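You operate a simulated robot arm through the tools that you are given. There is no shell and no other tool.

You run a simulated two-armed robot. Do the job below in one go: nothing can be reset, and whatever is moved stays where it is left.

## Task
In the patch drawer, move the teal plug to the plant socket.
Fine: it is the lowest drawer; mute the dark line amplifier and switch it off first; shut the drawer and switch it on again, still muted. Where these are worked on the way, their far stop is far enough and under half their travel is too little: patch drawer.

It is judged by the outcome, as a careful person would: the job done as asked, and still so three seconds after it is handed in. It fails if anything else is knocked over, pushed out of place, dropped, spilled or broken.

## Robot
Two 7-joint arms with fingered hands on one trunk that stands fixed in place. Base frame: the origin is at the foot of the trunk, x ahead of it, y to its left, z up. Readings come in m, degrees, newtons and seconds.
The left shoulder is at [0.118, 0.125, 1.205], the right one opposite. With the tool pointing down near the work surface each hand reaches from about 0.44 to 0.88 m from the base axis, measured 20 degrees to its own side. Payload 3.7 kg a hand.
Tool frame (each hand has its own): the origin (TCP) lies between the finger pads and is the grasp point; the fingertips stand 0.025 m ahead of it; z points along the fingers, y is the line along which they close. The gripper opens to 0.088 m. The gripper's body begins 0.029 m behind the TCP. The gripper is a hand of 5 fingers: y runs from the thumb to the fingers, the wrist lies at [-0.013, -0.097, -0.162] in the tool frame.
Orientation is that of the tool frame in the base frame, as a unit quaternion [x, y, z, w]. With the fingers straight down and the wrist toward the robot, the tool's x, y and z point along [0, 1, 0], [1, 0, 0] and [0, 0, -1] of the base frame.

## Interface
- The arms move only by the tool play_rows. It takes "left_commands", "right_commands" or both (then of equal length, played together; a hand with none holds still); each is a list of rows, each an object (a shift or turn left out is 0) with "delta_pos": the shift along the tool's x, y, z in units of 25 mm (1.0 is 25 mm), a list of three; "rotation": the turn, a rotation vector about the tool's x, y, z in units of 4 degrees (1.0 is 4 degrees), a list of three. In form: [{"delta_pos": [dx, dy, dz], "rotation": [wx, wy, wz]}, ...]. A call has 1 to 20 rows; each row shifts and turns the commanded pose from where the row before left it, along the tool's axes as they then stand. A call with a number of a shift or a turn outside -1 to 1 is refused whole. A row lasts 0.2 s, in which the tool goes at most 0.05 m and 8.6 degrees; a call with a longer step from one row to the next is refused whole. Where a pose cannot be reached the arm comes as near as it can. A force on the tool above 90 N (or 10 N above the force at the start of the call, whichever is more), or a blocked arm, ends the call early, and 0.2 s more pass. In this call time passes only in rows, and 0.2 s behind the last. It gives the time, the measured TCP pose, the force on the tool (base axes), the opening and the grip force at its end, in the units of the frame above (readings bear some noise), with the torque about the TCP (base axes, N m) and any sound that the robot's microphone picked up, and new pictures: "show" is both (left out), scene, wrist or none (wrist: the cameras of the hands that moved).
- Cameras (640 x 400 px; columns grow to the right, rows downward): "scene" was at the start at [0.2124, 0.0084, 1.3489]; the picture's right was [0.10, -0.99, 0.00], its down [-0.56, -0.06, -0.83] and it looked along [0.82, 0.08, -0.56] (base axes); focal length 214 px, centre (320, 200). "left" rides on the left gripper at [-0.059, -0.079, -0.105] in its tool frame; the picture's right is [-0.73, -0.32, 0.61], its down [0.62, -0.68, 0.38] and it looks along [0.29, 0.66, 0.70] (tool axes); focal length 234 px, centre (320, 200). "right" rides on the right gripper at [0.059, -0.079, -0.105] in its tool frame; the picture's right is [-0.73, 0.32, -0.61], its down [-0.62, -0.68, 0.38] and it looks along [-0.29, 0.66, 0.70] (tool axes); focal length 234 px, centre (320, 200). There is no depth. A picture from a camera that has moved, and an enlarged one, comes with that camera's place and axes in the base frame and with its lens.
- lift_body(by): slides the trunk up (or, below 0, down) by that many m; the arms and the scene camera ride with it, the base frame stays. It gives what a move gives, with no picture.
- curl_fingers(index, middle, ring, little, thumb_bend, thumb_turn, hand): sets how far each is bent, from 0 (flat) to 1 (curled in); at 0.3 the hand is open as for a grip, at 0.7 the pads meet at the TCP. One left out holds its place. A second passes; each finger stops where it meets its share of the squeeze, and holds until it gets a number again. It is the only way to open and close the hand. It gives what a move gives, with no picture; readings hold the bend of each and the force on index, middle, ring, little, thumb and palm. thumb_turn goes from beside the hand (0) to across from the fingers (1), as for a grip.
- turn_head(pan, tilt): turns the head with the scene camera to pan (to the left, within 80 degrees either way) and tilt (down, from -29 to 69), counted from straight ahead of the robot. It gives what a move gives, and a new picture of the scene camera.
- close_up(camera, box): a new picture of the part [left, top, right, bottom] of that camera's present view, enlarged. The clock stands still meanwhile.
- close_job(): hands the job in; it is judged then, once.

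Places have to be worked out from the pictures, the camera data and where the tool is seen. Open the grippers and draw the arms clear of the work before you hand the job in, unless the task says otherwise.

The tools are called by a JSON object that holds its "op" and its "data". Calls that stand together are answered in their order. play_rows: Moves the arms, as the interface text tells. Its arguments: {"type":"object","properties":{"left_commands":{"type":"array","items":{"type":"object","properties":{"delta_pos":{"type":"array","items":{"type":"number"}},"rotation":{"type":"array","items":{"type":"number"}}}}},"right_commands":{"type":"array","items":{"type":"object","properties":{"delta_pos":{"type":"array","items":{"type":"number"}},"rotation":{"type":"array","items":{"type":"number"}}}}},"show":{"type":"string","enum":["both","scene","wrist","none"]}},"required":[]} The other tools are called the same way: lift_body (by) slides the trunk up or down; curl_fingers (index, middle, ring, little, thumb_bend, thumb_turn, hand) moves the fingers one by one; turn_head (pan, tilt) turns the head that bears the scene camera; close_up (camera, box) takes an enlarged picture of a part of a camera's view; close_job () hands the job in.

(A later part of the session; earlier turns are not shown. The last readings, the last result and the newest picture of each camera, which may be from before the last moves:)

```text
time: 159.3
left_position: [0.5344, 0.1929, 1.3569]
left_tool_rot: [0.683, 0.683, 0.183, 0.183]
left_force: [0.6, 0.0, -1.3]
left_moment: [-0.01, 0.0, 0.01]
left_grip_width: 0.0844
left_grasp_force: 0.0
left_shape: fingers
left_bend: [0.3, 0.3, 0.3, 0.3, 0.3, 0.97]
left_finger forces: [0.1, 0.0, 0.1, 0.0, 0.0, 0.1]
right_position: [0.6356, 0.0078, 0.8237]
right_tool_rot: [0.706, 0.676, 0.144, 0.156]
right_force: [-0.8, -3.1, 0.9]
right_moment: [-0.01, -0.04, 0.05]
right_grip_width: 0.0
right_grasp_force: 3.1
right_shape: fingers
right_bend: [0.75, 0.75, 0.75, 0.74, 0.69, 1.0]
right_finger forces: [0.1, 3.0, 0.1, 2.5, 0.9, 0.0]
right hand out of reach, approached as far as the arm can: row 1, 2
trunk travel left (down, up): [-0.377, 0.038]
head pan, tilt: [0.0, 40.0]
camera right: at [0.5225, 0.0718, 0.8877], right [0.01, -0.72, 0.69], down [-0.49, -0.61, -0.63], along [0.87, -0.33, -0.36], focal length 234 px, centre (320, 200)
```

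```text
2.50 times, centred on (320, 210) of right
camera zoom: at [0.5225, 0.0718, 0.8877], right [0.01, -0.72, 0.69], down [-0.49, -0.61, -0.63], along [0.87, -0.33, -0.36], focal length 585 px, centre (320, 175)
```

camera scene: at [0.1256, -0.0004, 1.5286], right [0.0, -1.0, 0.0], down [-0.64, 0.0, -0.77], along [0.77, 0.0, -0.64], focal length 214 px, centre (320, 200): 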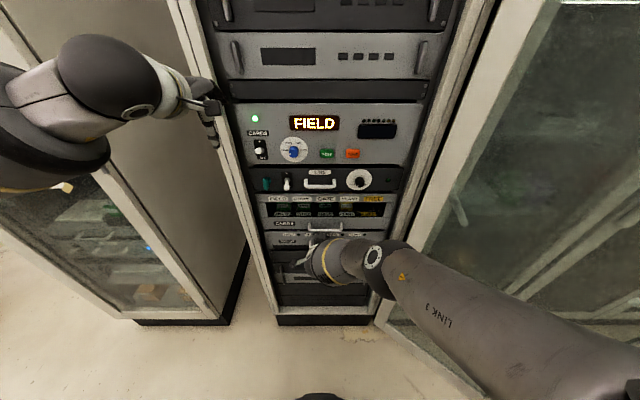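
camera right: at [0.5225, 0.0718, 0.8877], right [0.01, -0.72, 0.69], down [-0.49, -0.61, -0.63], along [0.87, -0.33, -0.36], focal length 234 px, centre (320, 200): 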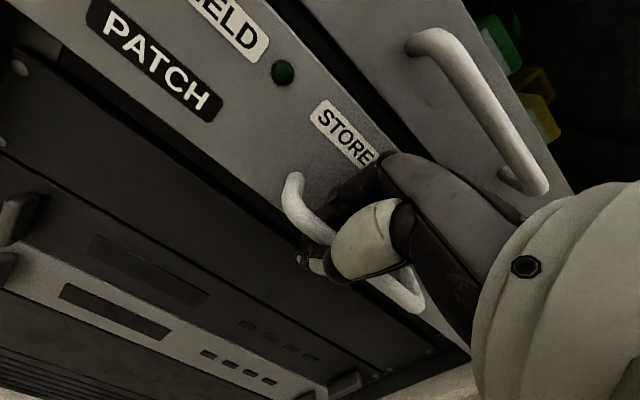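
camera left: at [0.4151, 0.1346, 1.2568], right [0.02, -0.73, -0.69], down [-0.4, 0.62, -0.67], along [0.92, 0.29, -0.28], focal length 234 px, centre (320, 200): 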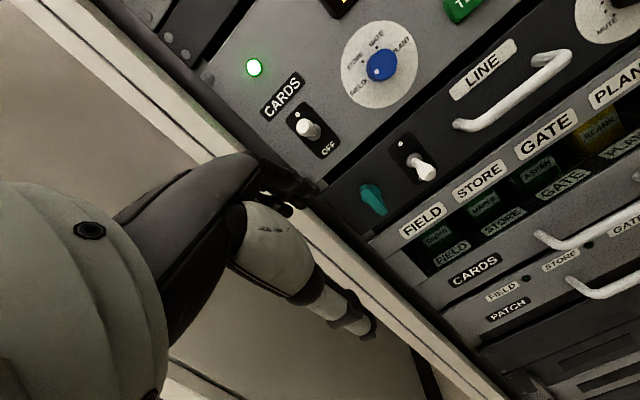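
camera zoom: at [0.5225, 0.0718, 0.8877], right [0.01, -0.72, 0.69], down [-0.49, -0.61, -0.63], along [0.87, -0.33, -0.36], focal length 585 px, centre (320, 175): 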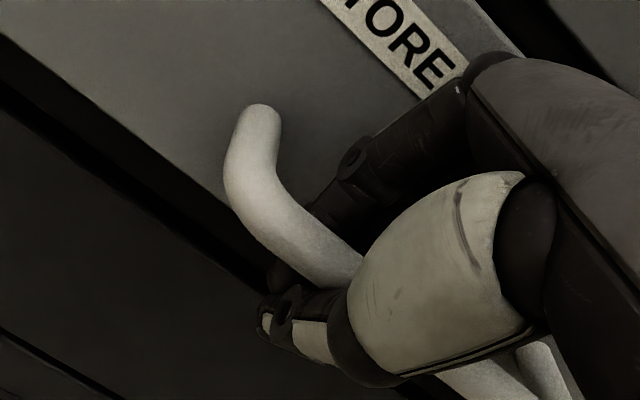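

The index tip shows below the bar: the fingers are properly wrapped around it. I pull back further while letting the pitch relax (rotating about the bar), since the arm is at its limit at this pitch.

{"op": "play_rows", "data": {"right_commands": [{"delta_pos": [0, -0.5, -0.22], "rotation": [0.8, 0, 0]}, {"delta_pos": [0, -0.5, -0.2], "rotation": [0.8, 0, 0]}, {"delta_pos": [0, -0.5, -0.17], "rotation": [0.8, 0, 0]}, {"delta_pos": [0, -0.55, -0.14]}, {"delta_pos": [0, -0.55, -0.14]}], "show": "both"}}

```text
time: 160.5
left_position: [0.5314, 0.1917, 1.3564]
left_tool_rot: [0.683, 0.683, 0.184, 0.182]
left_force: [-0.6, 0.8, -0.5]
left_moment: [0.0, 0.01, -0.03]
left_grip_width: 0.0849
left_grasp_force: 0.1
left_shape: fingers
left_bend: [0.3, 0.3, 0.3, 0.3, 0.3, 0.97]
left_finger forces: [0.1, 0.0, 0.1, 0.0, 0.0, 0.0]
right_position: [0.6033, 0.0217, 0.7959]
right_tool_rot: [0.717, 0.685, 0.086, 0.097]
right_force: [0.4, -8.6, 9.1]
right_moment: [0.22, -0.09, -0.01]
right_grip_width: 0.0
right_grasp_force: 6.4
right_shape: fingers
right_bend: [0.75, 0.75, 0.75, 0.75, 0.7, 1.0]
right_finger forces: [8.0, 0.8, 0.1, 3.6, 0.1, 0.1]
right hand out of reach, approached as far as the arm can: row 1, 2, 3, 4, 5
trunk travel left (down, up): [-0.377, 0.038]
head pan, tilt: [0.0, 40.0]
camera scene: at [0.1212, -0.0017, 1.4966], right [0.0, -1.0, 0.0], down [-0.64, 0.0, -0.77], along [0.77, 0.0, -0.64], focal length 214 px, centre (320, 200)
camera right: at [0.502, 0.0859, 0.8774], right [0.12, -0.73, 0.68], down [-0.59, -0.6, -0.54], along [0.8, -0.33, -0.5], focal length 234 px, centre (320, 200)
```

scene: 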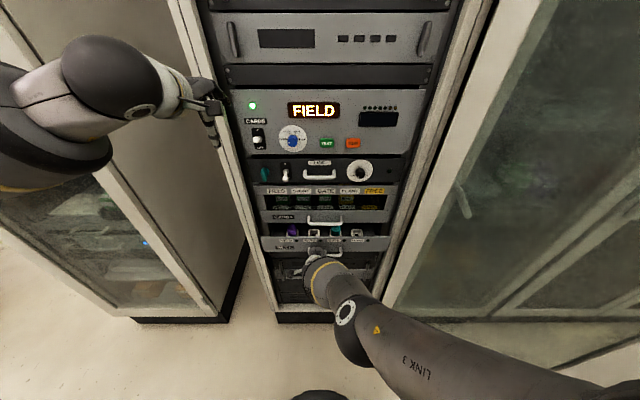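
right: 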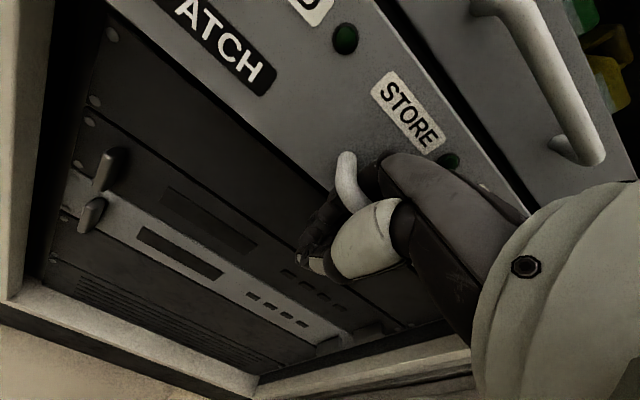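

The drawer is coming out; I can see plugs inside. I keep pulling, correcting the slight downward and leftward drift.

{"op": "play_rows", "data": {"right_commands": [{"delta_pos": [-0.15, -0.6, -0.3], "rotation": [0.6, 0, 0]}, {"delta_pos": [-0.15, -0.6, -0.28], "rotation": [0.6, 0, 0]}, {"delta_pos": [-0.15, -0.6, -0.26], "rotation": [0.6, 0, 0]}, {"delta_pos": [-0.15, -0.6, -0.24], "rotation": [0.6, 0, 0]}, {"delta_pos": [-0.1, -0.6, -0.2]}], "show": "both"}}

{"op": "close_up", "data": {"camera": "scene", "box": [250, 200, 410, 300]}}

```text
time: 161.7
left_position: [0.5255, 0.1887, 1.3619]
left_tool_rot: [0.683, 0.682, 0.186, 0.184]
left_force: [0.2, -0.1, -0.6]
left_moment: [-0.03, 0.01, -0.01]
left_grip_width: 0.0849
left_grasp_force: 0.1
left_shape: fingers
left_bend: [0.3, 0.3, 0.3, 0.3, 0.3, 0.97]
left_finger forces: [0.1, 0.1, 0.0, 0.0, 0.0, 0.0]
right_position: [0.5787, 0.0218, 0.7816]
right_tool_rot: [0.726, 0.684, 0.036, 0.052]
right_force: [-1.3, -35.4, 82.6]
right_moment: [0.61, -0.7, -0.1]
right_grip_width: 0.0
right_grasp_force: 42.3
right_shape: fingers
right_bend: [0.75, 0.75, 0.75, 0.75, 0.7, 1.0]
right_finger forces: [32.7, 0.0, 0.2, 8.0, 0.0, 44.6]
right hand out of reach, approached as far as the arm can: row 1, 2, 3, 4, 5
trunk travel left (down, up): [-0.377, 0.038]
head pan, tilt: [0.0, 40.0]
camera scene: at [0.1141, -0.005, 1.4976], right [0.0, -1.0, 0.0], down [-0.64, 0.0, -0.77], along [0.77, 0.0, -0.64], focal length 214 px, centre (320, 200)
camera right: at [0.4894, 0.0876, 0.8763], right [0.2, -0.73, 0.66], down [-0.66, -0.59, -0.45], along [0.72, -0.35, -0.6], focal length 234 px, centre (320, 200)
```

scene: 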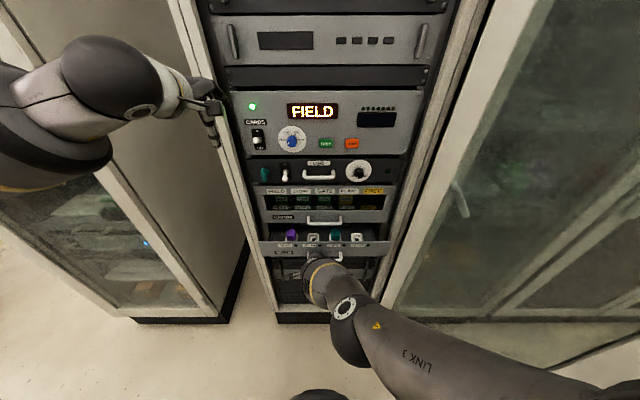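
right: 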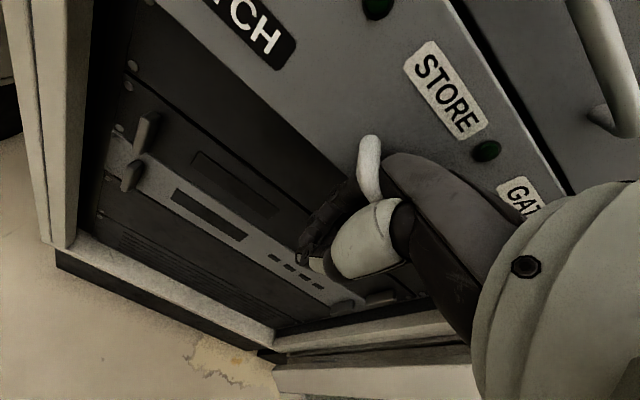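

```text
4.00 times, centred on (330, 250) of scene
camera zoom: at [0.1141, -0.005, 1.4976], right [0.0, -1.0, 0.0], down [-0.64, 0.0, -0.77], along [0.77, 0.0, -0.64], focal length 858 px, centre (280, 0)
```

zoom: 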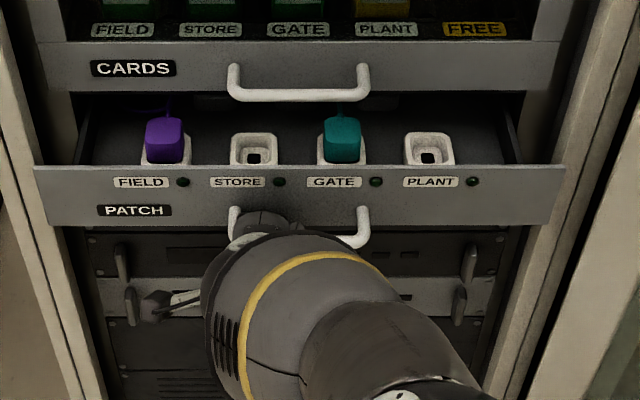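

The drawer is about 9 cm open: purple plug in FIELD, teal plug in GATE, PLANT empty. The palm is pressing down on the bar hard, so I ease the hand upward before pulling on.

{"op": "play_rows", "data": {"right_commands": [{"delta_pos": [-0.2, -0.1, -0.4]}, {"delta_pos": [-0.1, -0.2, -0.4]}], "show": "wrist"}}

```text
time: 162.3
left_position: [0.5265, 0.1884, 1.3611]
left_tool_rot: [0.683, 0.682, 0.186, 0.183]
left_force: [0.0, -0.1, -0.3]
left_moment: [0.01, 0.01, 0.0]
left_grip_width: 0.0847
left_grasp_force: 0.2
left_shape: fingers
left_bend: [0.3, 0.3, 0.3, 0.3, 0.3, 0.97]
left_finger forces: [0.0, 0.0, 0.0, 0.0, 0.1, 0.0]
right_position: [0.5812, 0.0225, 0.7818]
right_tool_rot: [0.727, 0.684, 0.035, 0.05]
right_force: [-1.8, -36.7, 70.1]
right_moment: [0.86, -0.68, -0.16]
right_grip_width: 0.0
right_grasp_force: 38.4
right_shape: fingers
right_bend: [0.75, 0.75, 0.75, 0.75, 0.7, 1.0]
right_finger forces: [33.3, 0.0, 0.1, 8.1, 0.1, 35.6]
right hand out of reach, approached as far as the arm can: row 1, 2
trunk travel left (down, up): [-0.377, 0.038]
head pan, tilt: [0.0, 40.0]
camera right: at [0.4921, 0.0878, 0.8772], right [0.2, -0.73, 0.65], down [-0.67, -0.59, -0.45], along [0.72, -0.35, -0.61], focal length 234 px, centre (320, 200)
```

right: 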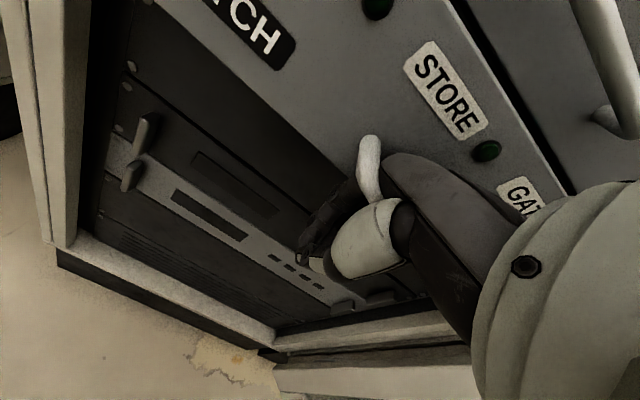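

The arm can't lift by itself from this limit, so I raise the trunk 0.025 m to take the load off the bar.

{"op": "lift_body", "data": {"by": 0.025}}

{"op": "play_rows", "data": {"right_commands": [{"rotation": [0.3, 0, 0]}], "show": "both"}}

```text
time: 163.0
left_position: [0.535, 0.1894, 1.3806]
left_tool_rot: [0.684, 0.683, 0.183, 0.181]
left_force: [0.7, -0.5, -0.1]
left_moment: [-0.01, 0.0, 0.02]
left_grip_width: 0.0848
left_grasp_force: 0.1
left_shape: fingers
left_bend: [0.3, 0.3, 0.3, 0.3, 0.3, 0.97]
left_finger forces: [0.1, 0.0, 0.1, 0.0, 0.0, 0.0]
right_position: [0.5707, 0.0214, 0.7897]
right_tool_rot: [0.727, 0.686, 0.022, 0.036]
right_force: [-1.8, -34.6, -22.7]
right_moment: [1.23, 0.38, -0.51]
right_grip_width: 0.0001
right_grasp_force: 18.4
right_shape: fingers
right_bend: [0.75, 0.75, 0.75, 0.75, 0.7, 1.0]
right_finger forces: [33.4, 0.0, 0.1, 2.4, 0.0, 0.0]
trunk travel left (down, up): [-0.402, 0.013]
head pan, tilt: [0.0, 40.0]
```

```text
time: 163.4
left_position: [0.5363, 0.1899, 1.3812]
left_tool_rot: [0.683, 0.683, 0.183, 0.181]
left_force: [0.1, -0.8, 0.6]
left_moment: [0.02, -0.01, 0.03]
left_grip_width: 0.0847
left_grasp_force: 0.1
left_shape: fingers
left_bend: [0.3, 0.3, 0.3, 0.3, 0.3, 0.97]
left_finger forces: [0.1, 0.0, 0.1, 0.0, 0.1, 0.1]
right_position: [0.5721, 0.0218, 0.7902]
right_tool_rot: [0.726, 0.687, 0.017, 0.031]
right_force: [-1.1, -33.8, -24.9]
right_moment: [1.09, 0.49, -0.62]
right_grip_width: 0.0002
right_grasp_force: 17.2
right_shape: fingers
right_bend: [0.75, 0.75, 0.75, 0.75, 0.7, 1.0]
right_finger forces: [32.1, 0.0, 0.0, 2.3, 0.1, 0.1]
trunk travel left (down, up): [-0.402, 0.013]
head pan, tilt: [0.0, 40.0]
camera scene: at [0.1268, -0.0045, 1.5205], right [0.0, -1.0, 0.0], down [-0.64, 0.0, -0.76], along [0.76, 0.0, -0.64], focal length 214 px, centre (320, 200)
camera right: at [0.4898, 0.0878, 0.89], right [0.24, -0.73, 0.64], down [-0.69, -0.59, -0.42], along [0.68, -0.34, -0.65], focal length 234 px, centre (320, 200)
```

scene: 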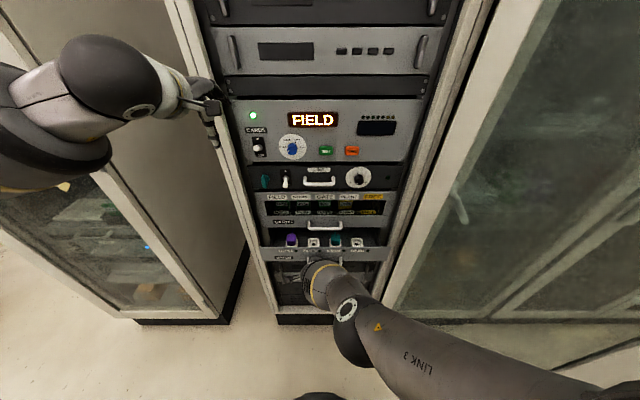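
right: 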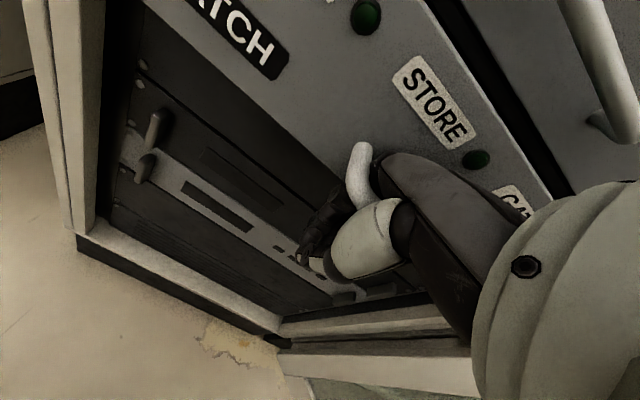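

Free of limits now. I shift right a little to unload the index from the handle post, lower slightly, and pull straight back.

{"op": "play_rows", "data": {"right_commands": [{"delta_pos": [-0.3, -0.1, 0.15]}, {"delta_pos": [-0.15, -0.6, 0]}, {"delta_pos": [-0.05, -0.7, 0]}, {"delta_pos": [-0.05, -0.7, 0]}, {"delta_pos": [-0.05, -0.7, 0]}], "show": "both"}}

```text
time: 164.4
left_position: [0.5341, 0.1935, 1.3811]
left_tool_rot: [0.683, 0.684, 0.182, 0.183]
left_force: [0.1, 1.0, 0.1]
left_moment: [-0.03, 0.0, 0.0]
left_grip_width: 0.0851
left_grasp_force: 0.0
left_shape: fingers
left_bend: [0.3, 0.3, 0.3, 0.3, 0.3, 0.97]
left_finger forces: [0.1, 0.0, 0.0, 0.0, 0.0, 0.0]
right_position: [0.5614, 0.0198, 0.7832]
right_tool_rot: [0.727, 0.683, 0.027, 0.055]
right_force: [3.9, -10.4, 27.5]
right_moment: [0.17, 0.1, 0.02]
right_grip_width: 0.0
right_grasp_force: 18.9
right_shape: fingers
right_bend: [0.75, 0.75, 0.75, 0.75, 0.7, 1.0]
right_finger forces: [11.2, 0.7, 0.1, 1.9, 0.0, 23.5]
right hand out of reach, approached as far as the arm can: row 2, 3, 4, 5
trunk travel left (down, up): [-0.402, 0.013]
head pan, tilt: [0.0, 40.0]
stopped in row 5 (right hand): the force on the tool passed its limit at 96 N (the readings are from after the stop); the commanded pose is now the measured one
camera scene: at [0.1245, 0.0006, 1.5207], right [0.0, -1.0, 0.0], down [-0.64, 0.0, -0.77], along [0.77, 0.0, -0.64], focal length 214 px, centre (320, 200)
camera right: at [0.4746, 0.0879, 0.8759], right [0.2, -0.72, 0.67], down [-0.67, -0.6, -0.44], along [0.71, -0.36, -0.6], focal length 234 px, centre (320, 200)
```

scene: 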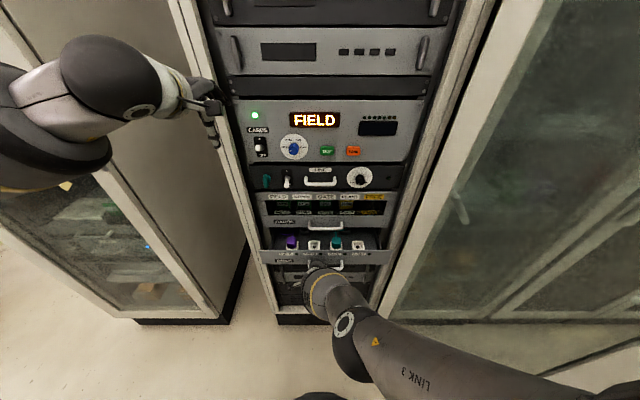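
right: 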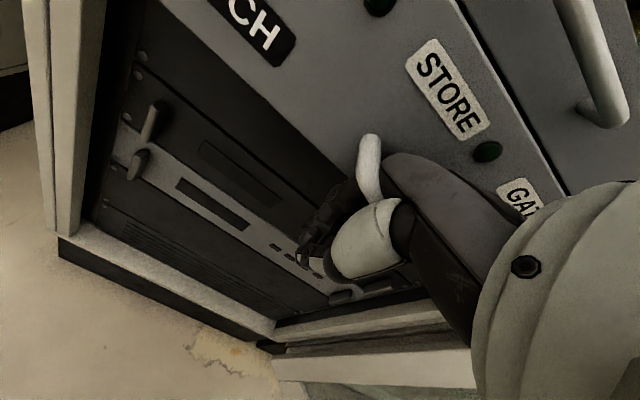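

The drawer came out a bit more, but this arm posture keeps forcing the hand down. I'll release, regrip in a better posture now that the handle is clear of the CARDS bar: open the fingers partly and lift out.

{"op": "curl_fingers", "data": {"hand": "right", "index": 0.5, "middle": 0.5, "ring": 0.5, "little": 0.5, "thumb_bend": 0.3}}

{"op": "play_rows", "data": {"right_commands": [{"rotation": [-0.5, 0, 0], "delta_pos": [-0.2, 0, -0.5]}, {"delta_pos": [-0.2, 0, -0.7]}, {"delta_pos": [-0.2, 0, -0.7]}], "show": "both"}}

```text
time: 165.4
left_position: [0.5302, 0.1915, 1.384]
left_tool_rot: [0.682, 0.684, 0.185, 0.183]
left_force: [-0.5, 0.7, 0.6]
left_moment: [-0.02, 0.03, 0.01]
left_grip_width: 0.0846
left_grasp_force: 0.0
left_shape: fingers
left_bend: [0.3, 0.3, 0.3, 0.3, 0.3, 0.97]
left_finger forces: [0.0, 0.0, 0.0, 0.1, 0.0, 0.1]
right_position: [0.5579, 0.0217, 0.7815]
right_tool_rot: [0.727, 0.684, 0.03, 0.052]
right_force: [-0.6, -17.2, 37.6]
right_moment: [-0.23, 1.25, -0.26]
right_grip_width: 0.0623
right_grasp_force: 51.1
right_shape: fingers
right_bend: [0.51, 0.7, 0.61, 0.5, 0.3, 0.98]
right_finger forces: [10.9, 18.3, 14.2, 1.4, 0.0, 56.2]
trunk travel left (down, up): [-0.402, 0.013]
head pan, tilt: [0.0, 40.0]
```

```text
time: 166.2
left_position: [0.5351, 0.1917, 1.3807]
left_tool_rot: [0.683, 0.683, 0.184, 0.182]
left_force: [-0.1, 0.0, 0.0]
left_moment: [0.03, 0.02, -0.01]
left_grip_width: 0.0849
left_grasp_force: 0.1
left_shape: fingers
left_bend: [0.3, 0.3, 0.3, 0.3, 0.3, 0.97]
left_finger forces: [0.1, 0.0, 0.1, 0.0, 0.0, 0.0]
right_position: [0.5752, 0.0224, 0.7925]
right_tool_rot: [0.726, 0.684, 0.038, 0.06]
right_force: [6.8, -17.0, -15.6]
right_moment: [0.61, 0.87, -0.23]
right_grip_width: 0.064
right_grasp_force: 16.3
right_shape: fingers
right_bend: [0.49, 0.59, 0.5, 0.49, 0.3, 0.98]
right_finger forces: [14.9, 10.9, 0.0, 7.4, 0.1, 0.1]
right hand out of reach, approached as far as the arm can: row 1, 2, 3
trunk travel left (down, up): [-0.402, 0.013]
head pan, tilt: [0.0, 40.0]
camera scene: at [0.1257, -0.0024, 1.5206], right [0.0, -1.0, 0.0], down [-0.64, 0.0, -0.77], along [0.77, 0.0, -0.64], focal length 214 px, centre (320, 200)
camera right: at [0.4864, 0.089, 0.8859], right [0.19, -0.72, 0.67], down [-0.66, -0.6, -0.46], along [0.73, -0.35, -0.59], focal length 234 px, centre (320, 200)
```

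scene: 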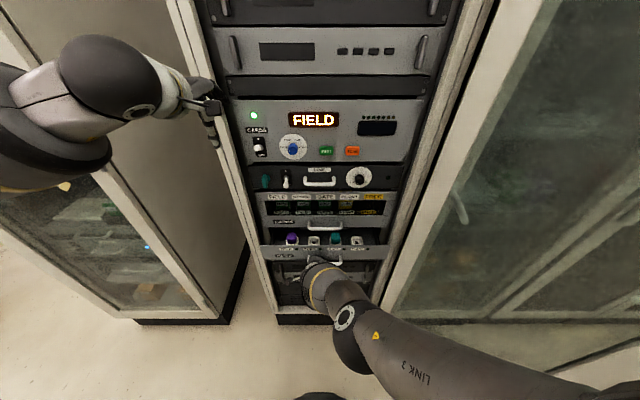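
right: 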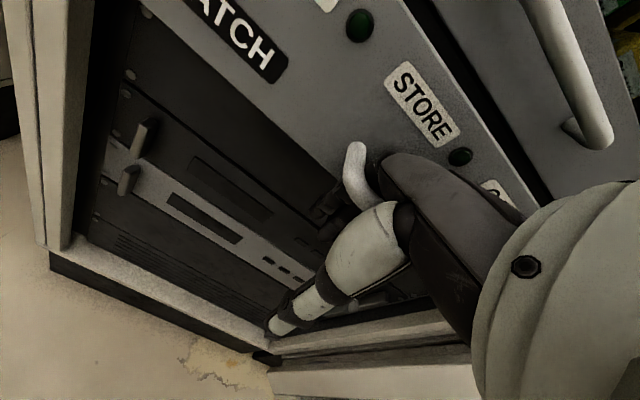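

The fingertips are still under the bar. I open the fingers a little more and use the last bit of trunk height to lift them clear.

{"op": "curl_fingers", "data": {"hand": "right", "index": 0.4, "middle": 0.4, "ring": 0.4, "little": 0.4, "thumb_bend": 0.2}}

{"op": "lift_body", "data": {"by": 0.012}}

{"op": "play_rows", "data": {"right_commands": [{"delta_pos": [-0.2, 0, -0.6]}, {"delta_pos": [0, 0, -0.8]}, {"delta_pos": [0, 0, -0.8]}], "show": "both"}}

```text
time: 167.2
left_position: [0.5356, 0.1904, 1.3821]
left_tool_rot: [0.683, 0.683, 0.183, 0.182]
left_force: [-0.8, 0.4, 0.0]
left_moment: [-0.02, 0.01, 0.04]
left_grip_width: 0.0844
left_grasp_force: 0.0
left_shape: fingers
left_bend: [0.3, 0.3, 0.3, 0.3, 0.3, 0.97]
left_finger forces: [0.0, 0.1, 0.0, 0.0, 0.0, 0.1]
right_position: [0.575, 0.0218, 0.7923]
right_tool_rot: [0.726, 0.684, 0.038, 0.059]
right_force: [-1.6, -17.4, -11.9]
right_moment: [0.56, 0.7, -0.4]
right_grip_width: 0.0823
right_grasp_force: 20.0
right_shape: fingers
right_bend: [0.39, 0.55, 0.43, 0.4, 0.2, 0.97]
right_finger forces: [13.6, 15.8, 2.7, 7.9, 0.0, 0.0]
trunk travel left (down, up): [-0.402, 0.013]
head pan, tilt: [0.0, 40.0]
```

```text
time: 167.8
left_position: [0.5334, 0.1914, 1.3936]
left_tool_rot: [0.683, 0.683, 0.183, 0.183]
left_force: [0.6, 0.2, -0.1]
left_moment: [0.02, -0.02, 0.0]
left_grip_width: 0.0847
left_grasp_force: 0.1
left_shape: fingers
left_bend: [0.3, 0.3, 0.3, 0.3, 0.3, 0.97]
left_finger forces: [0.2, 0.0, 0.1, 0.1, 0.0, 0.1]
right_position: [0.5773, 0.0248, 0.8063]
right_tool_rot: [0.725, 0.684, 0.039, 0.062]
right_force: [0.9, -11.8, -1.6]
right_moment: [0.21, 0.05, -0.41]
right_grip_width: 0.0821
right_grasp_force: 8.4
right_shape: fingers
right_bend: [0.39, 0.42, 0.4, 0.4, 0.2, 0.97]
right_finger forces: [11.4, 4.7, 0.1, 1.4, 0.1, 0.0]
trunk travel left (down, up): [-0.414, 0.001]
head pan, tilt: [0.0, 40.0]
```

```text
time: 168.6
left_position: [0.5336, 0.1935, 1.3935]
left_tool_rot: [0.683, 0.683, 0.183, 0.183]
left_force: [-0.5, -0.6, -0.2]
left_moment: [0.0, 0.0, -0.01]
left_grip_width: 0.0847
left_grasp_force: 0.1
left_shape: fingers
left_bend: [0.3, 0.3, 0.3, 0.3, 0.3, 0.97]
left_finger forces: [0.0, 0.0, 0.0, 0.0, 0.0, 0.1]
right_position: [0.5777, 0.0299, 0.8528]
right_tool_rot: [0.723, 0.686, 0.041, 0.061]
right_force: [1.6, -0.7, 3.1]
right_moment: [-0.01, -0.21, 0.06]
right_grip_width: 0.0844
right_grasp_force: 1.6
right_shape: fingers
right_bend: [0.37, 0.36, 0.4, 0.4, 0.2, 0.97]
right_finger forces: [1.3, 2.1, 0.1, 0.0, 0.0, 0.0]
right hand out of reach, approached as far as the arm can: row 1, 2
trunk travel left (down, up): [-0.414, 0.001]
head pan, tilt: [0.0, 40.0]
camera scene: at [0.1253, 0.0007, 1.5325], right [0.0, -1.0, 0.0], down [-0.64, 0.0, -0.77], along [0.77, 0.0, -0.64], focal length 214 px, centre (320, 200)
camera right: at [0.487, 0.097, 0.9454], right [0.19, -0.72, 0.67], down [-0.65, -0.6, -0.46], along [0.73, -0.35, -0.58], focal length 234 px, centre (320, 200)
```

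scene: 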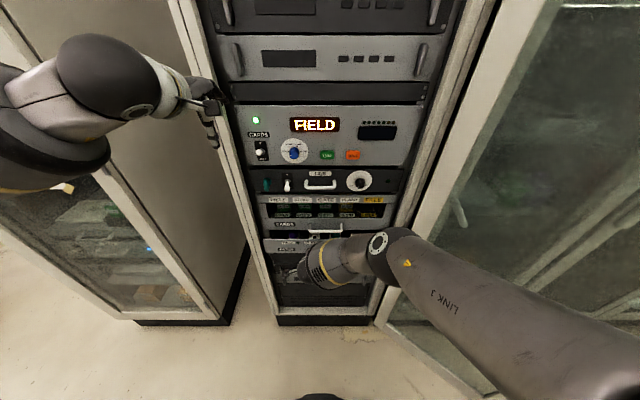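
right: 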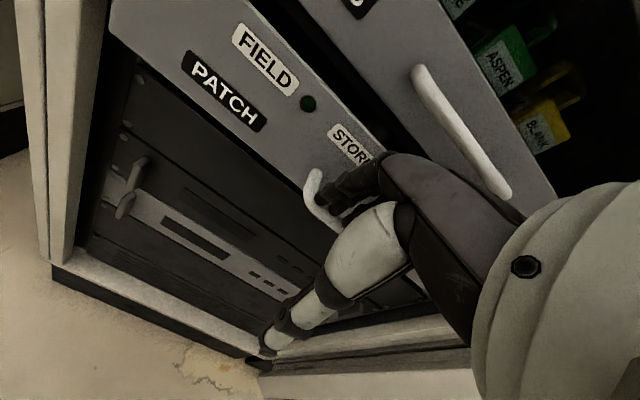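

The hand is free above the bar. I look at how far the drawer stands open now.

{"op": "close_up", "data": {"camera": "scene", "box": [250, 200, 410, 300]}}

{"op": "close_up", "data": {"camera": "right", "box": [220, 110, 420, 270]}}

```text
4.00 times, centred on (330, 250) of scene
camera zoom: at [0.1253, 0.0007, 1.5325], right [0.0, -1.0, 0.0], down [-0.64, 0.0, -0.77], along [0.77, 0.0, -0.64], focal length 858 px, centre (280, 0)
```

zoom: 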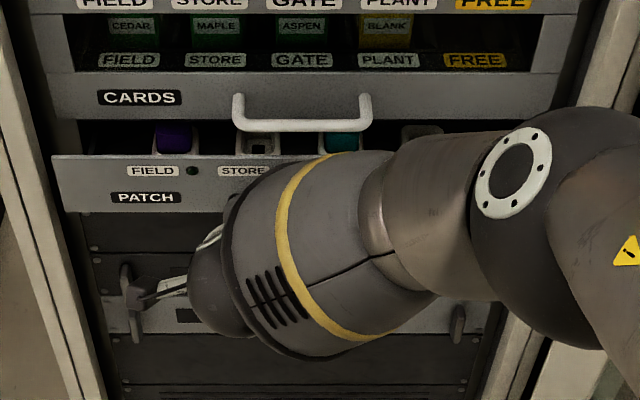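

```text
2.50 times, centred on (320, 190) of right
camera zoom: at [0.487, 0.097, 0.9454], right [0.19, -0.72, 0.67], down [-0.65, -0.6, -0.46], along [0.73, -0.35, -0.58], focal length 585 px, centre (320, 225)
```

zoom: 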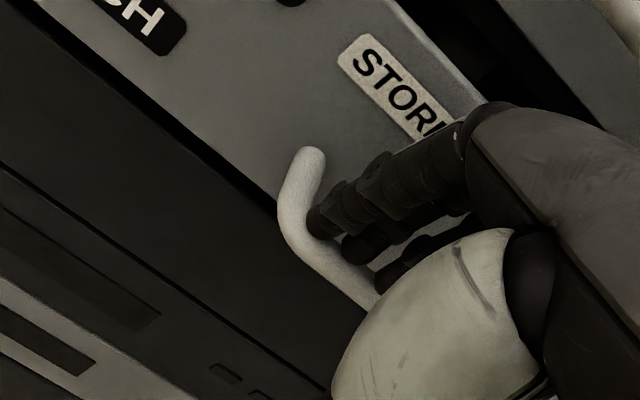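

The drawer slid back to about 5 cm open, but the fingers are free. I lift and draw the hand back, then set the trunk at a middle height for a less stretched arm.

{"op": "play_rows", "data": {"right_commands": [{"delta_pos": [-0.2, -0.2, -0.8]}, {"delta_pos": [-0.2, -0.5, -0.7]}, {"delta_pos": [-0.2, -0.8, -0.4]}, {"delta_pos": [-0.2, -0.8, -0.3]}, {"delta_pos": [-0.2, -0.6, 0]}], "show": "none"}}

{"op": "lift_body", "data": {"by": -0.07}}

{"op": "curl_fingers", "data": {"hand": "right", "index": 0.5, "middle": 0.5, "ring": 0.5, "little": 0.5, "thumb_bend": 0.25}}

{"op": "play_rows", "data": {"right_commands": [{"rotation": [-0.4, 0, -0.8]}], "show": "both"}}

```text
time: 169.8
left_position: [0.5334, 0.1924, 1.3931]
left_tool_rot: [0.683, 0.683, 0.182, 0.183]
left_force: [-0.2, 0.4, -0.1]
left_moment: [-0.03, -0.01, -0.02]
left_grip_width: 0.0846
left_grasp_force: 0.1
left_shape: fingers
left_bend: [0.3, 0.3, 0.3, 0.3, 0.3, 0.97]
left_finger forces: [0.1, 0.1, 0.0, 0.0, 0.1, 0.0]
right_position: [0.4939, 0.008, 0.8953]
right_tool_rot: [0.725, 0.685, 0.038, 0.06]
right_force: [-0.2, -0.4, -0.5]
right_moment: [0.01, 0.02, 0.05]
right_grip_width: 0.0812
right_grasp_force: 0.1
right_shape: fingers
right_bend: [0.4, 0.4, 0.4, 0.4, 0.2, 0.97]
right_finger forces: [0.0, 0.0, 0.1, 0.1, 0.1, 0.0]
trunk travel left (down, up): [-0.414, 0.001]
head pan, tilt: [0.0, 40.0]
```

```text
time: 170.9
left_position: [0.5339, 0.1929, 1.3246]
left_tool_rot: [0.683, 0.683, 0.182, 0.183]
left_force: [-0.7, -0.6, -0.1]
left_moment: [0.0, -0.02, 0.0]
left_grip_width: 0.0843
left_grasp_force: 0.0
left_shape: fingers
left_bend: [0.3, 0.3, 0.3, 0.3, 0.3, 0.97]
left_finger forces: [0.0, 0.0, 0.0, 0.0, 0.0, 0.0]
right_position: [0.4933, 0.0075, 0.8252]
right_tool_rot: [0.726, 0.684, 0.038, 0.06]
right_force: [-0.6, 0.8, 0.1]
right_moment: [0.02, 0.02, -0.01]
right_grip_width: 0.0814
right_grasp_force: 0.2
right_shape: fingers
right_bend: [0.4, 0.4, 0.4, 0.4, 0.2, 0.97]
right_finger forces: [0.1, 0.0, 0.0, 0.1, 0.1, 0.0]
trunk travel left (down, up): [-0.344, 0.071]
head pan, tilt: [0.0, 40.0]
```

```text
time: 171.9
left_position: [0.5343, 0.1921, 1.3233]
left_tool_rot: [0.684, 0.683, 0.182, 0.182]
left_force: [0.6, -0.7, 0.4]
left_moment: [0.04, 0.01, -0.01]
left_grip_width: 0.0847
left_grasp_force: 0.1
left_shape: fingers
left_bend: [0.3, 0.3, 0.3, 0.3, 0.3, 0.97]
left_finger forces: [0.1, 0.0, 0.0, 0.0, 0.0, 0.1]
right_position: [0.4955, 0.0085, 0.8245]
right_tool_rot: [0.726, 0.684, 0.038, 0.061]
right_force: [0.3, -0.1, 0.2]
right_moment: [0.02, 0.01, -0.02]
right_grip_width: 0.0672
right_grasp_force: 0.0
right_shape: fingers
right_bend: [0.5, 0.5, 0.5, 0.5, 0.25, 0.97]
right_finger forces: [0.0, 0.0, 0.0, 0.1, 0.0, 0.0]
trunk travel left (down, up): [-0.344, 0.071]
head pan, tilt: [0.0, 40.0]
```

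```text
time: 172.3
left_position: [0.5344, 0.1933, 1.324]
left_tool_rot: [0.683, 0.684, 0.183, 0.182]
left_force: [0.2, 0.1, 1.0]
left_moment: [-0.02, 0.02, -0.01]
left_grip_width: 0.0848
left_grasp_force: 0.1
left_shape: fingers
left_bend: [0.3, 0.3, 0.3, 0.3, 0.3, 0.97]
left_finger forces: [0.1, 0.1, 0.1, 0.1, 0.0, 0.0]
right_position: [0.4948, 0.0074, 0.8247]
right_tool_rot: [0.705, 0.704, 0.046, 0.071]
right_force: [-0.5, 0.2, -0.1]
right_moment: [0.0, -0.02, -0.01]
right_grip_width: 0.0675
right_grasp_force: 0.0
right_shape: fingers
right_bend: [0.5, 0.5, 0.5, 0.5, 0.25, 0.97]
right_finger forces: [0.0, 0.0, 0.1, 0.1, 0.0, 0.0]
trunk travel left (down, up): [-0.344, 0.071]
head pan, tilt: [0.0, 40.0]
camera scene: at [0.1285, -0.0004, 1.4627], right [0.0, -1.0, 0.0], down [-0.64, 0.0, -0.77], along [0.77, 0.0, -0.64], focal length 214 px, centre (320, 200)
camera right: at [0.3995, 0.0703, 0.9147], right [0.22, -0.7, 0.68], down [-0.61, -0.64, -0.47], along [0.76, -0.31, -0.57], focal length 234 px, centre (320, 200)
```

scene: 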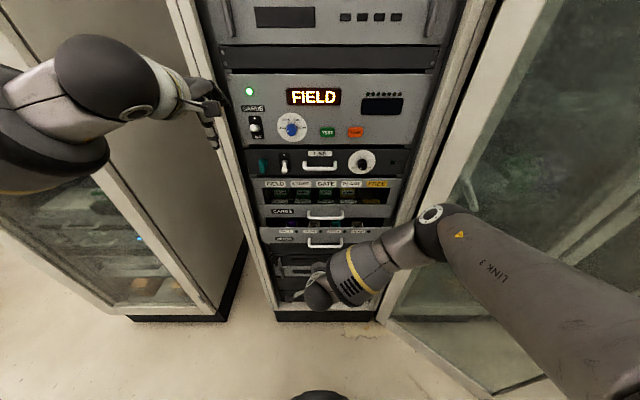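
right: 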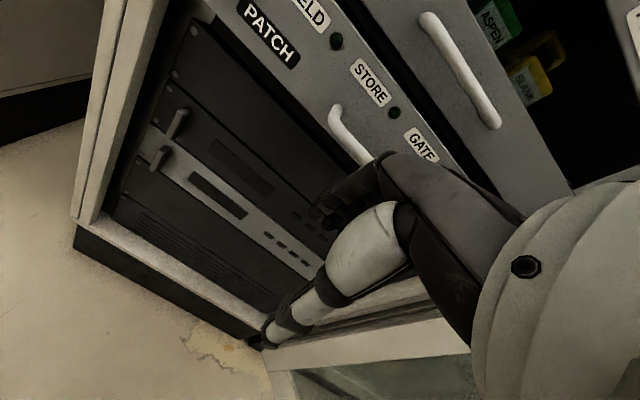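

A clean elbow-out posture now. I zoom in to locate the handle at its present opening.

{"op": "close_up", "data": {"camera": "scene", "box": [260, 200, 400, 280]}}

{"op": "close_up", "data": {"camera": "right", "box": [280, 60, 480, 220]}}

```text
4.57 times, centred on (330, 240) of scene
camera zoom: at [0.1285, -0.0004, 1.4627], right [0.0, -1.0, 0.0], down [-0.64, 0.0, -0.77], along [0.77, 0.0, -0.64], focal length 980 px, centre (274, 17)
```

zoom: 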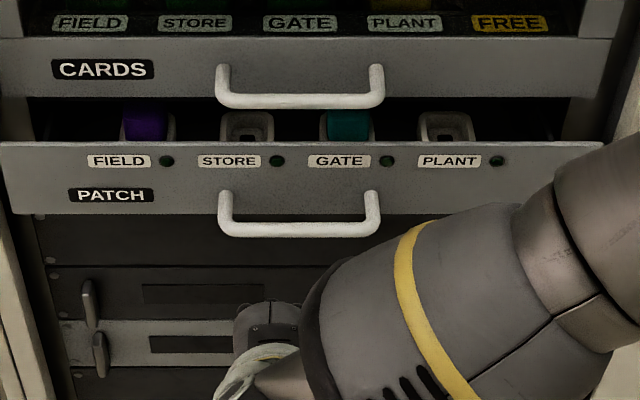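

```text
2.50 times, centred on (380, 140) of right
camera zoom: at [0.3995, 0.0703, 0.9147], right [0.22, -0.7, 0.68], down [-0.61, -0.64, -0.47], along [0.76, -0.31, -0.57], focal length 585 px, centre (170, 350)
```

zoom: 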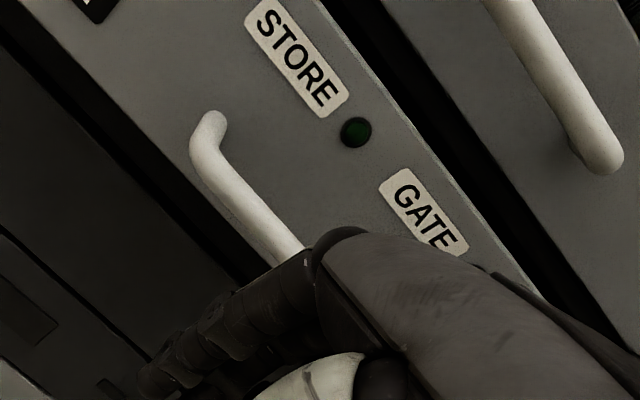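

The bar is at x ≈ 0.6245, z ≈ 0.823 (drawer 4 cm open), clear of the CARDS bar. I go up, then forward over it.

{"op": "play_rows", "data": {"right_commands": [{"delta_pos": [-0.05, 0.147, -0.853]}, {"delta_pos": [-0.05, 0.147, -0.853]}, {"delta_pos": [-0.05, 0.147, -0.853]}, {"delta_pos": [0, 0.835, 0.144]}, {"delta_pos": [0, 0.835, 0.144]}, {"delta_pos": [0, 0.835, 0.144]}, {"delta_pos": [0, 0.835, 0.144]}, {"delta_pos": [0, 0.835, 0.144]}], "show": "both"}}

{"op": "close_up", "data": {"camera": "right", "box": [220, 110, 420, 270]}}

```text
time: 174.1
left_position: [0.535, 0.1936, 1.323]
left_tool_rot: [0.683, 0.683, 0.182, 0.183]
left_force: [-0.8, 0.0, 0.1]
left_moment: [-0.02, 0.02, 0.0]
left_grip_width: 0.0847
left_grasp_force: 0.1
left_shape: fingers
left_bend: [0.3, 0.3, 0.3, 0.3, 0.3, 0.97]
left_finger forces: [0.1, 0.0, 0.0, 0.0, 0.0, 0.0]
right_position: [0.6029, 0.0055, 0.8894]
right_tool_rot: [0.705, 0.704, 0.045, 0.071]
right_force: [0.6, -0.1, 0.4]
right_moment: [0.0, -0.01, 0.02]
right_grip_width: 0.0674
right_grasp_force: 0.0
right_shape: fingers
right_bend: [0.5, 0.5, 0.5, 0.5, 0.25, 0.97]
right_finger forces: [0.0, 0.0, 0.0, 0.0, 0.0, 0.0]
trunk travel left (down, up): [-0.344, 0.071]
head pan, tilt: [0.0, 40.0]
camera scene: at [0.1288, -0.0004, 1.4626], right [0.0, -1.0, 0.0], down [-0.64, 0.0, -0.77], along [0.77, 0.0, -0.64], focal length 214 px, centre (320, 200)
camera right: at [0.5063, 0.0682, 0.9795], right [0.22, -0.7, 0.68], down [-0.61, -0.64, -0.47], along [0.76, -0.31, -0.57], focal length 234 px, centre (320, 200)
```

scene: 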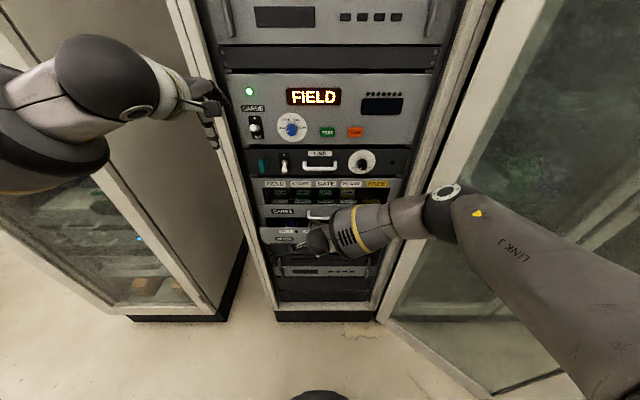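
right: 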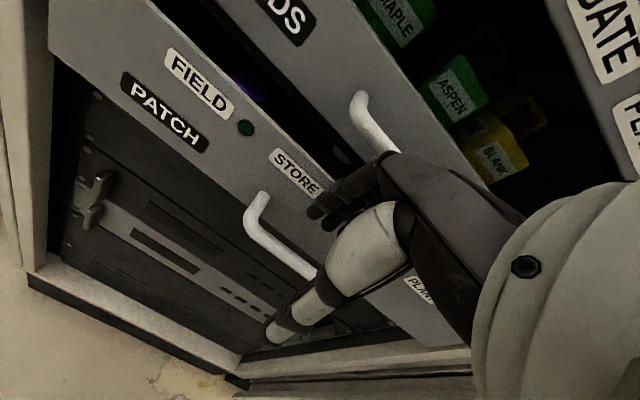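

```text
2.50 times, centred on (320, 190) of right
camera zoom: at [0.5063, 0.0682, 0.9795], right [0.22, -0.7, 0.68], down [-0.61, -0.64, -0.47], along [0.76, -0.31, -0.57], focal length 585 px, centre (320, 225)
```

zoom: 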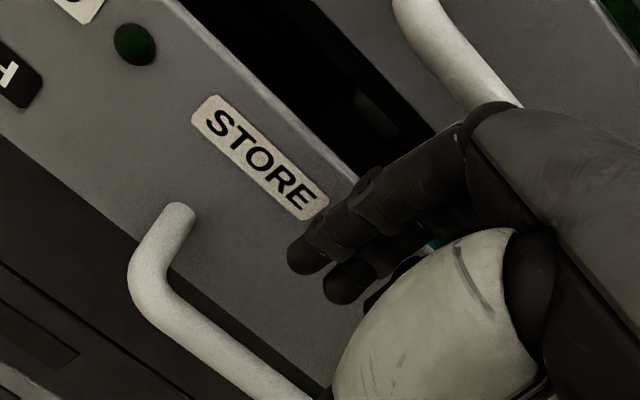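

No limits this time, and the fingers are above the gap behind the bar. I go down 60 mm along the fingers.

{"op": "play_rows", "data": {"right_commands": [{"delta_pos": [-0.05, 0, 0.6]}, {"delta_pos": [-0.05, 0, 0.6]}, {"delta_pos": [-0.05, 0, 0.6]}, {"delta_pos": [0, 0, 0.6]}], "show": "wrist"}}

{"op": "close_up", "data": {"camera": "right", "box": [220, 110, 420, 270]}}

```text
time: 175.1
left_position: [0.5331, 0.1933, 1.3236]
left_tool_rot: [0.683, 0.683, 0.183, 0.182]
left_force: [-0.5, -0.1, 0.9]
left_moment: [0.01, 0.01, 0.0]
left_grip_width: 0.0848
left_grasp_force: 0.1
left_shape: fingers
left_bend: [0.3, 0.3, 0.3, 0.3, 0.3, 0.97]
left_finger forces: [0.0, 0.1, 0.1, 0.0, 0.0, 0.0]
right_position: [0.6133, 0.0016, 0.8301]
right_tool_rot: [0.705, 0.704, 0.046, 0.072]
right_force: [0.4, -0.4, 1.1]
right_moment: [0.01, -0.02, 0.01]
right_grip_width: 0.0673
right_grasp_force: 0.3
right_shape: fingers
right_bend: [0.5, 0.5, 0.5, 0.5, 0.25, 0.97]
right_finger forces: [0.0, 0.5, 0.0, 0.0, 0.0, 0.1]
trunk travel left (down, up): [-0.344, 0.071]
head pan, tilt: [0.0, 40.0]
camera right: at [0.5164, 0.0637, 0.9203], right [0.22, -0.7, 0.68], down [-0.61, -0.64, -0.47], along [0.76, -0.31, -0.57], focal length 234 px, centre (320, 200)
```

right: 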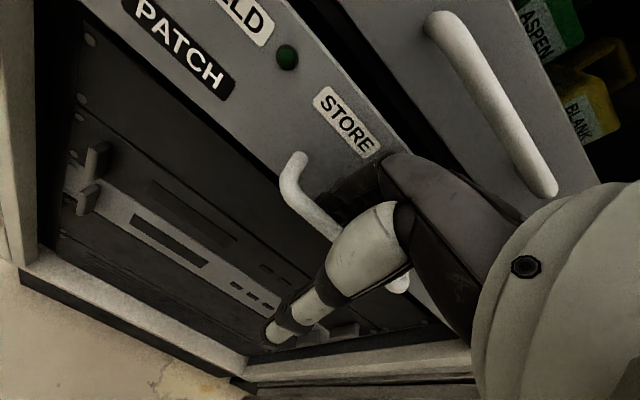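

```text
2.50 times, centred on (320, 190) of right
camera zoom: at [0.5164, 0.0637, 0.9203], right [0.22, -0.7, 0.68], down [-0.61, -0.64, -0.47], along [0.76, -0.31, -0.57], focal length 585 px, centre (320, 225)
```

zoom: 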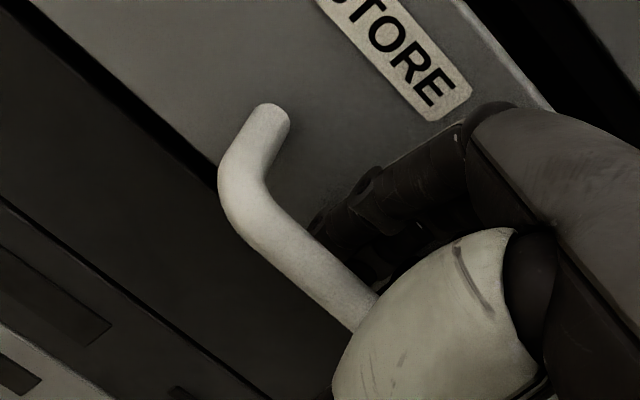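

The fingers are behind the bar. I close on it and pull straight back in small rows.

{"op": "curl_fingers", "data": {"hand": "right", "index": 0.68, "middle": 0.68, "ring": 0.68, "little": 0.68, "thumb_bend": 0.65}}

{"op": "play_rows", "data": {"right_commands": [{"delta_pos": [0, -0.6, -0.1]}, {"delta_pos": [0, -0.6, -0.1]}, {"delta_pos": [0, -0.6, -0.1]}, {"delta_pos": [0, -0.6, -0.1]}], "show": "both"}}

```text
time: 176.1
left_position: [0.5332, 0.1924, 1.3234]
left_tool_rot: [0.683, 0.683, 0.183, 0.183]
left_force: [-0.4, -0.1, 0.0]
left_moment: [0.01, 0.02, 0.01]
left_grip_width: 0.0846
left_grasp_force: 0.0
left_shape: fingers
left_bend: [0.3, 0.3, 0.3, 0.3, 0.3, 0.97]
left_finger forces: [0.0, 0.1, 0.0, 0.0, 0.1, 0.1]
right_position: [0.6115, 0.0022, 0.8302]
right_tool_rot: [0.705, 0.704, 0.046, 0.071]
right_force: [-1.4, -0.5, 0.4]
right_moment: [-0.01, -0.03, -0.01]
right_grip_width: 0.0059
right_grasp_force: 0.7
right_shape: fingers
right_bend: [0.68, 0.69, 0.68, 0.68, 0.65, 1.0]
right_finger forces: [0.0, 1.3, 0.0, 0.5, 0.0, 0.0]
trunk travel left (down, up): [-0.344, 0.071]
head pan, tilt: [0.0, 40.0]
```

```text
time: 177.1
left_position: [0.5333, 0.1927, 1.3249]
left_tool_rot: [0.683, 0.683, 0.182, 0.184]
left_force: [-0.4, -0.4, 0.9]
left_moment: [0.01, 0.03, -0.01]
left_grip_width: 0.0848
left_grasp_force: 0.3
left_shape: fingers
left_bend: [0.3, 0.3, 0.3, 0.3, 0.3, 0.97]
left_finger forces: [0.0, 0.0, 0.0, 0.0, 0.1, 0.0]
right_position: [0.5482, 0.0015, 0.8306]
right_tool_rot: [0.705, 0.704, 0.045, 0.071]
right_force: [-3.5, 1.4, -1.6]
right_moment: [-0.05, 0.0, -0.02]
right_grip_width: 0.0061
right_grasp_force: 0.9
right_shape: fingers
right_bend: [0.68, 0.7, 0.68, 0.68, 0.65, 1.0]
right_finger forces: [0.1, 2.6, 0.1, 0.1, 0.0, 0.0]
trunk travel left (down, up): [-0.344, 0.071]
head pan, tilt: [0.0, 40.0]
camera scene: at [0.1274, -0.0003, 1.4628], right [0.0, -1.0, 0.0], down [-0.64, 0.0, -0.77], along [0.77, 0.0, -0.64], focal length 214 px, centre (320, 200)
camera right: at [0.4531, 0.0627, 0.9207], right [0.22, -0.7, 0.68], down [-0.61, -0.64, -0.47], along [0.76, -0.31, -0.57], focal length 234 px, centre (320, 200)
```

scene: 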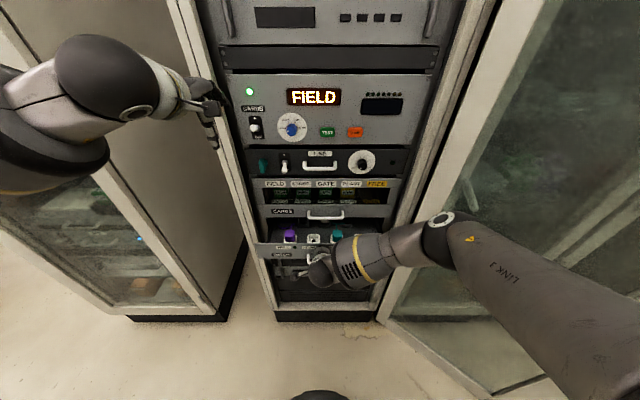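
right: 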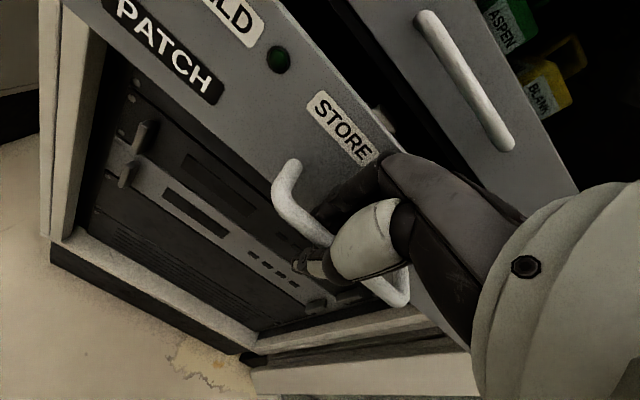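

The drawer glides with only a few newtons. I keep pulling another 9 cm.

{"op": "play_rows", "data": {"right_commands": [{"delta_pos": [0, -0.6, -0.1]}, {"delta_pos": [0, -0.6, -0.1]}, {"delta_pos": [0, -0.6, -0.1]}, {"delta_pos": [0, -0.6, -0.1]}, {"delta_pos": [0, -0.6, -0.1]}, {"delta_pos": [0, -0.6, -0.1]}], "show": "both"}}

```text
time: 178.5
left_position: [0.533, 0.1934, 1.3228]
left_tool_rot: [0.683, 0.683, 0.182, 0.183]
left_force: [0.6, -0.6, -0.6]
left_moment: [0.0, 0.02, -0.02]
left_grip_width: 0.085
left_grasp_force: 0.1
left_shape: fingers
left_bend: [0.3, 0.3, 0.3, 0.3, 0.3, 0.97]
left_finger forces: [0.0, 0.0, 0.1, 0.1, 0.1, 0.0]
right_position: [0.4564, -0.0006, 0.8288]
right_tool_rot: [0.705, 0.704, 0.045, 0.07]
right_force: [-1.2, 0.8, -0.6]
right_moment: [0.02, -0.01, 0.03]
right_grip_width: 0.0061
right_grasp_force: 0.7
right_shape: fingers
right_bend: [0.68, 0.7, 0.68, 0.68, 0.65, 1.0]
right_finger forces: [0.0, 2.0, 0.0, 0.2, 0.0, 0.1]
trunk travel left (down, up): [-0.344, 0.071]
head pan, tilt: [0.0, 40.0]
camera scene: at [0.1277, -0.0004, 1.4627], right [0.0, -1.0, 0.0], down [-0.64, 0.0, -0.77], along [0.77, 0.0, -0.64], focal length 214 px, centre (320, 200)
camera right: at [0.3611, 0.0621, 0.9195], right [0.22, -0.7, 0.68], down [-0.61, -0.64, -0.47], along [0.76, -0.31, -0.57], focal length 234 px, centre (320, 200)
```

scene: 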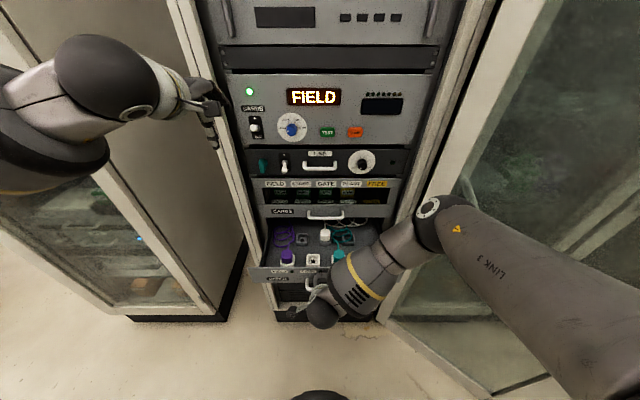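
right: 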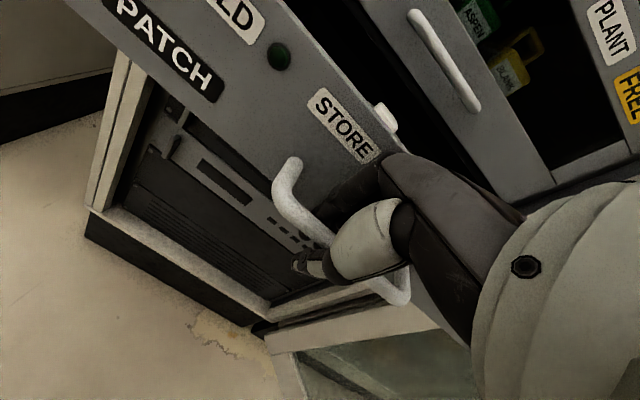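

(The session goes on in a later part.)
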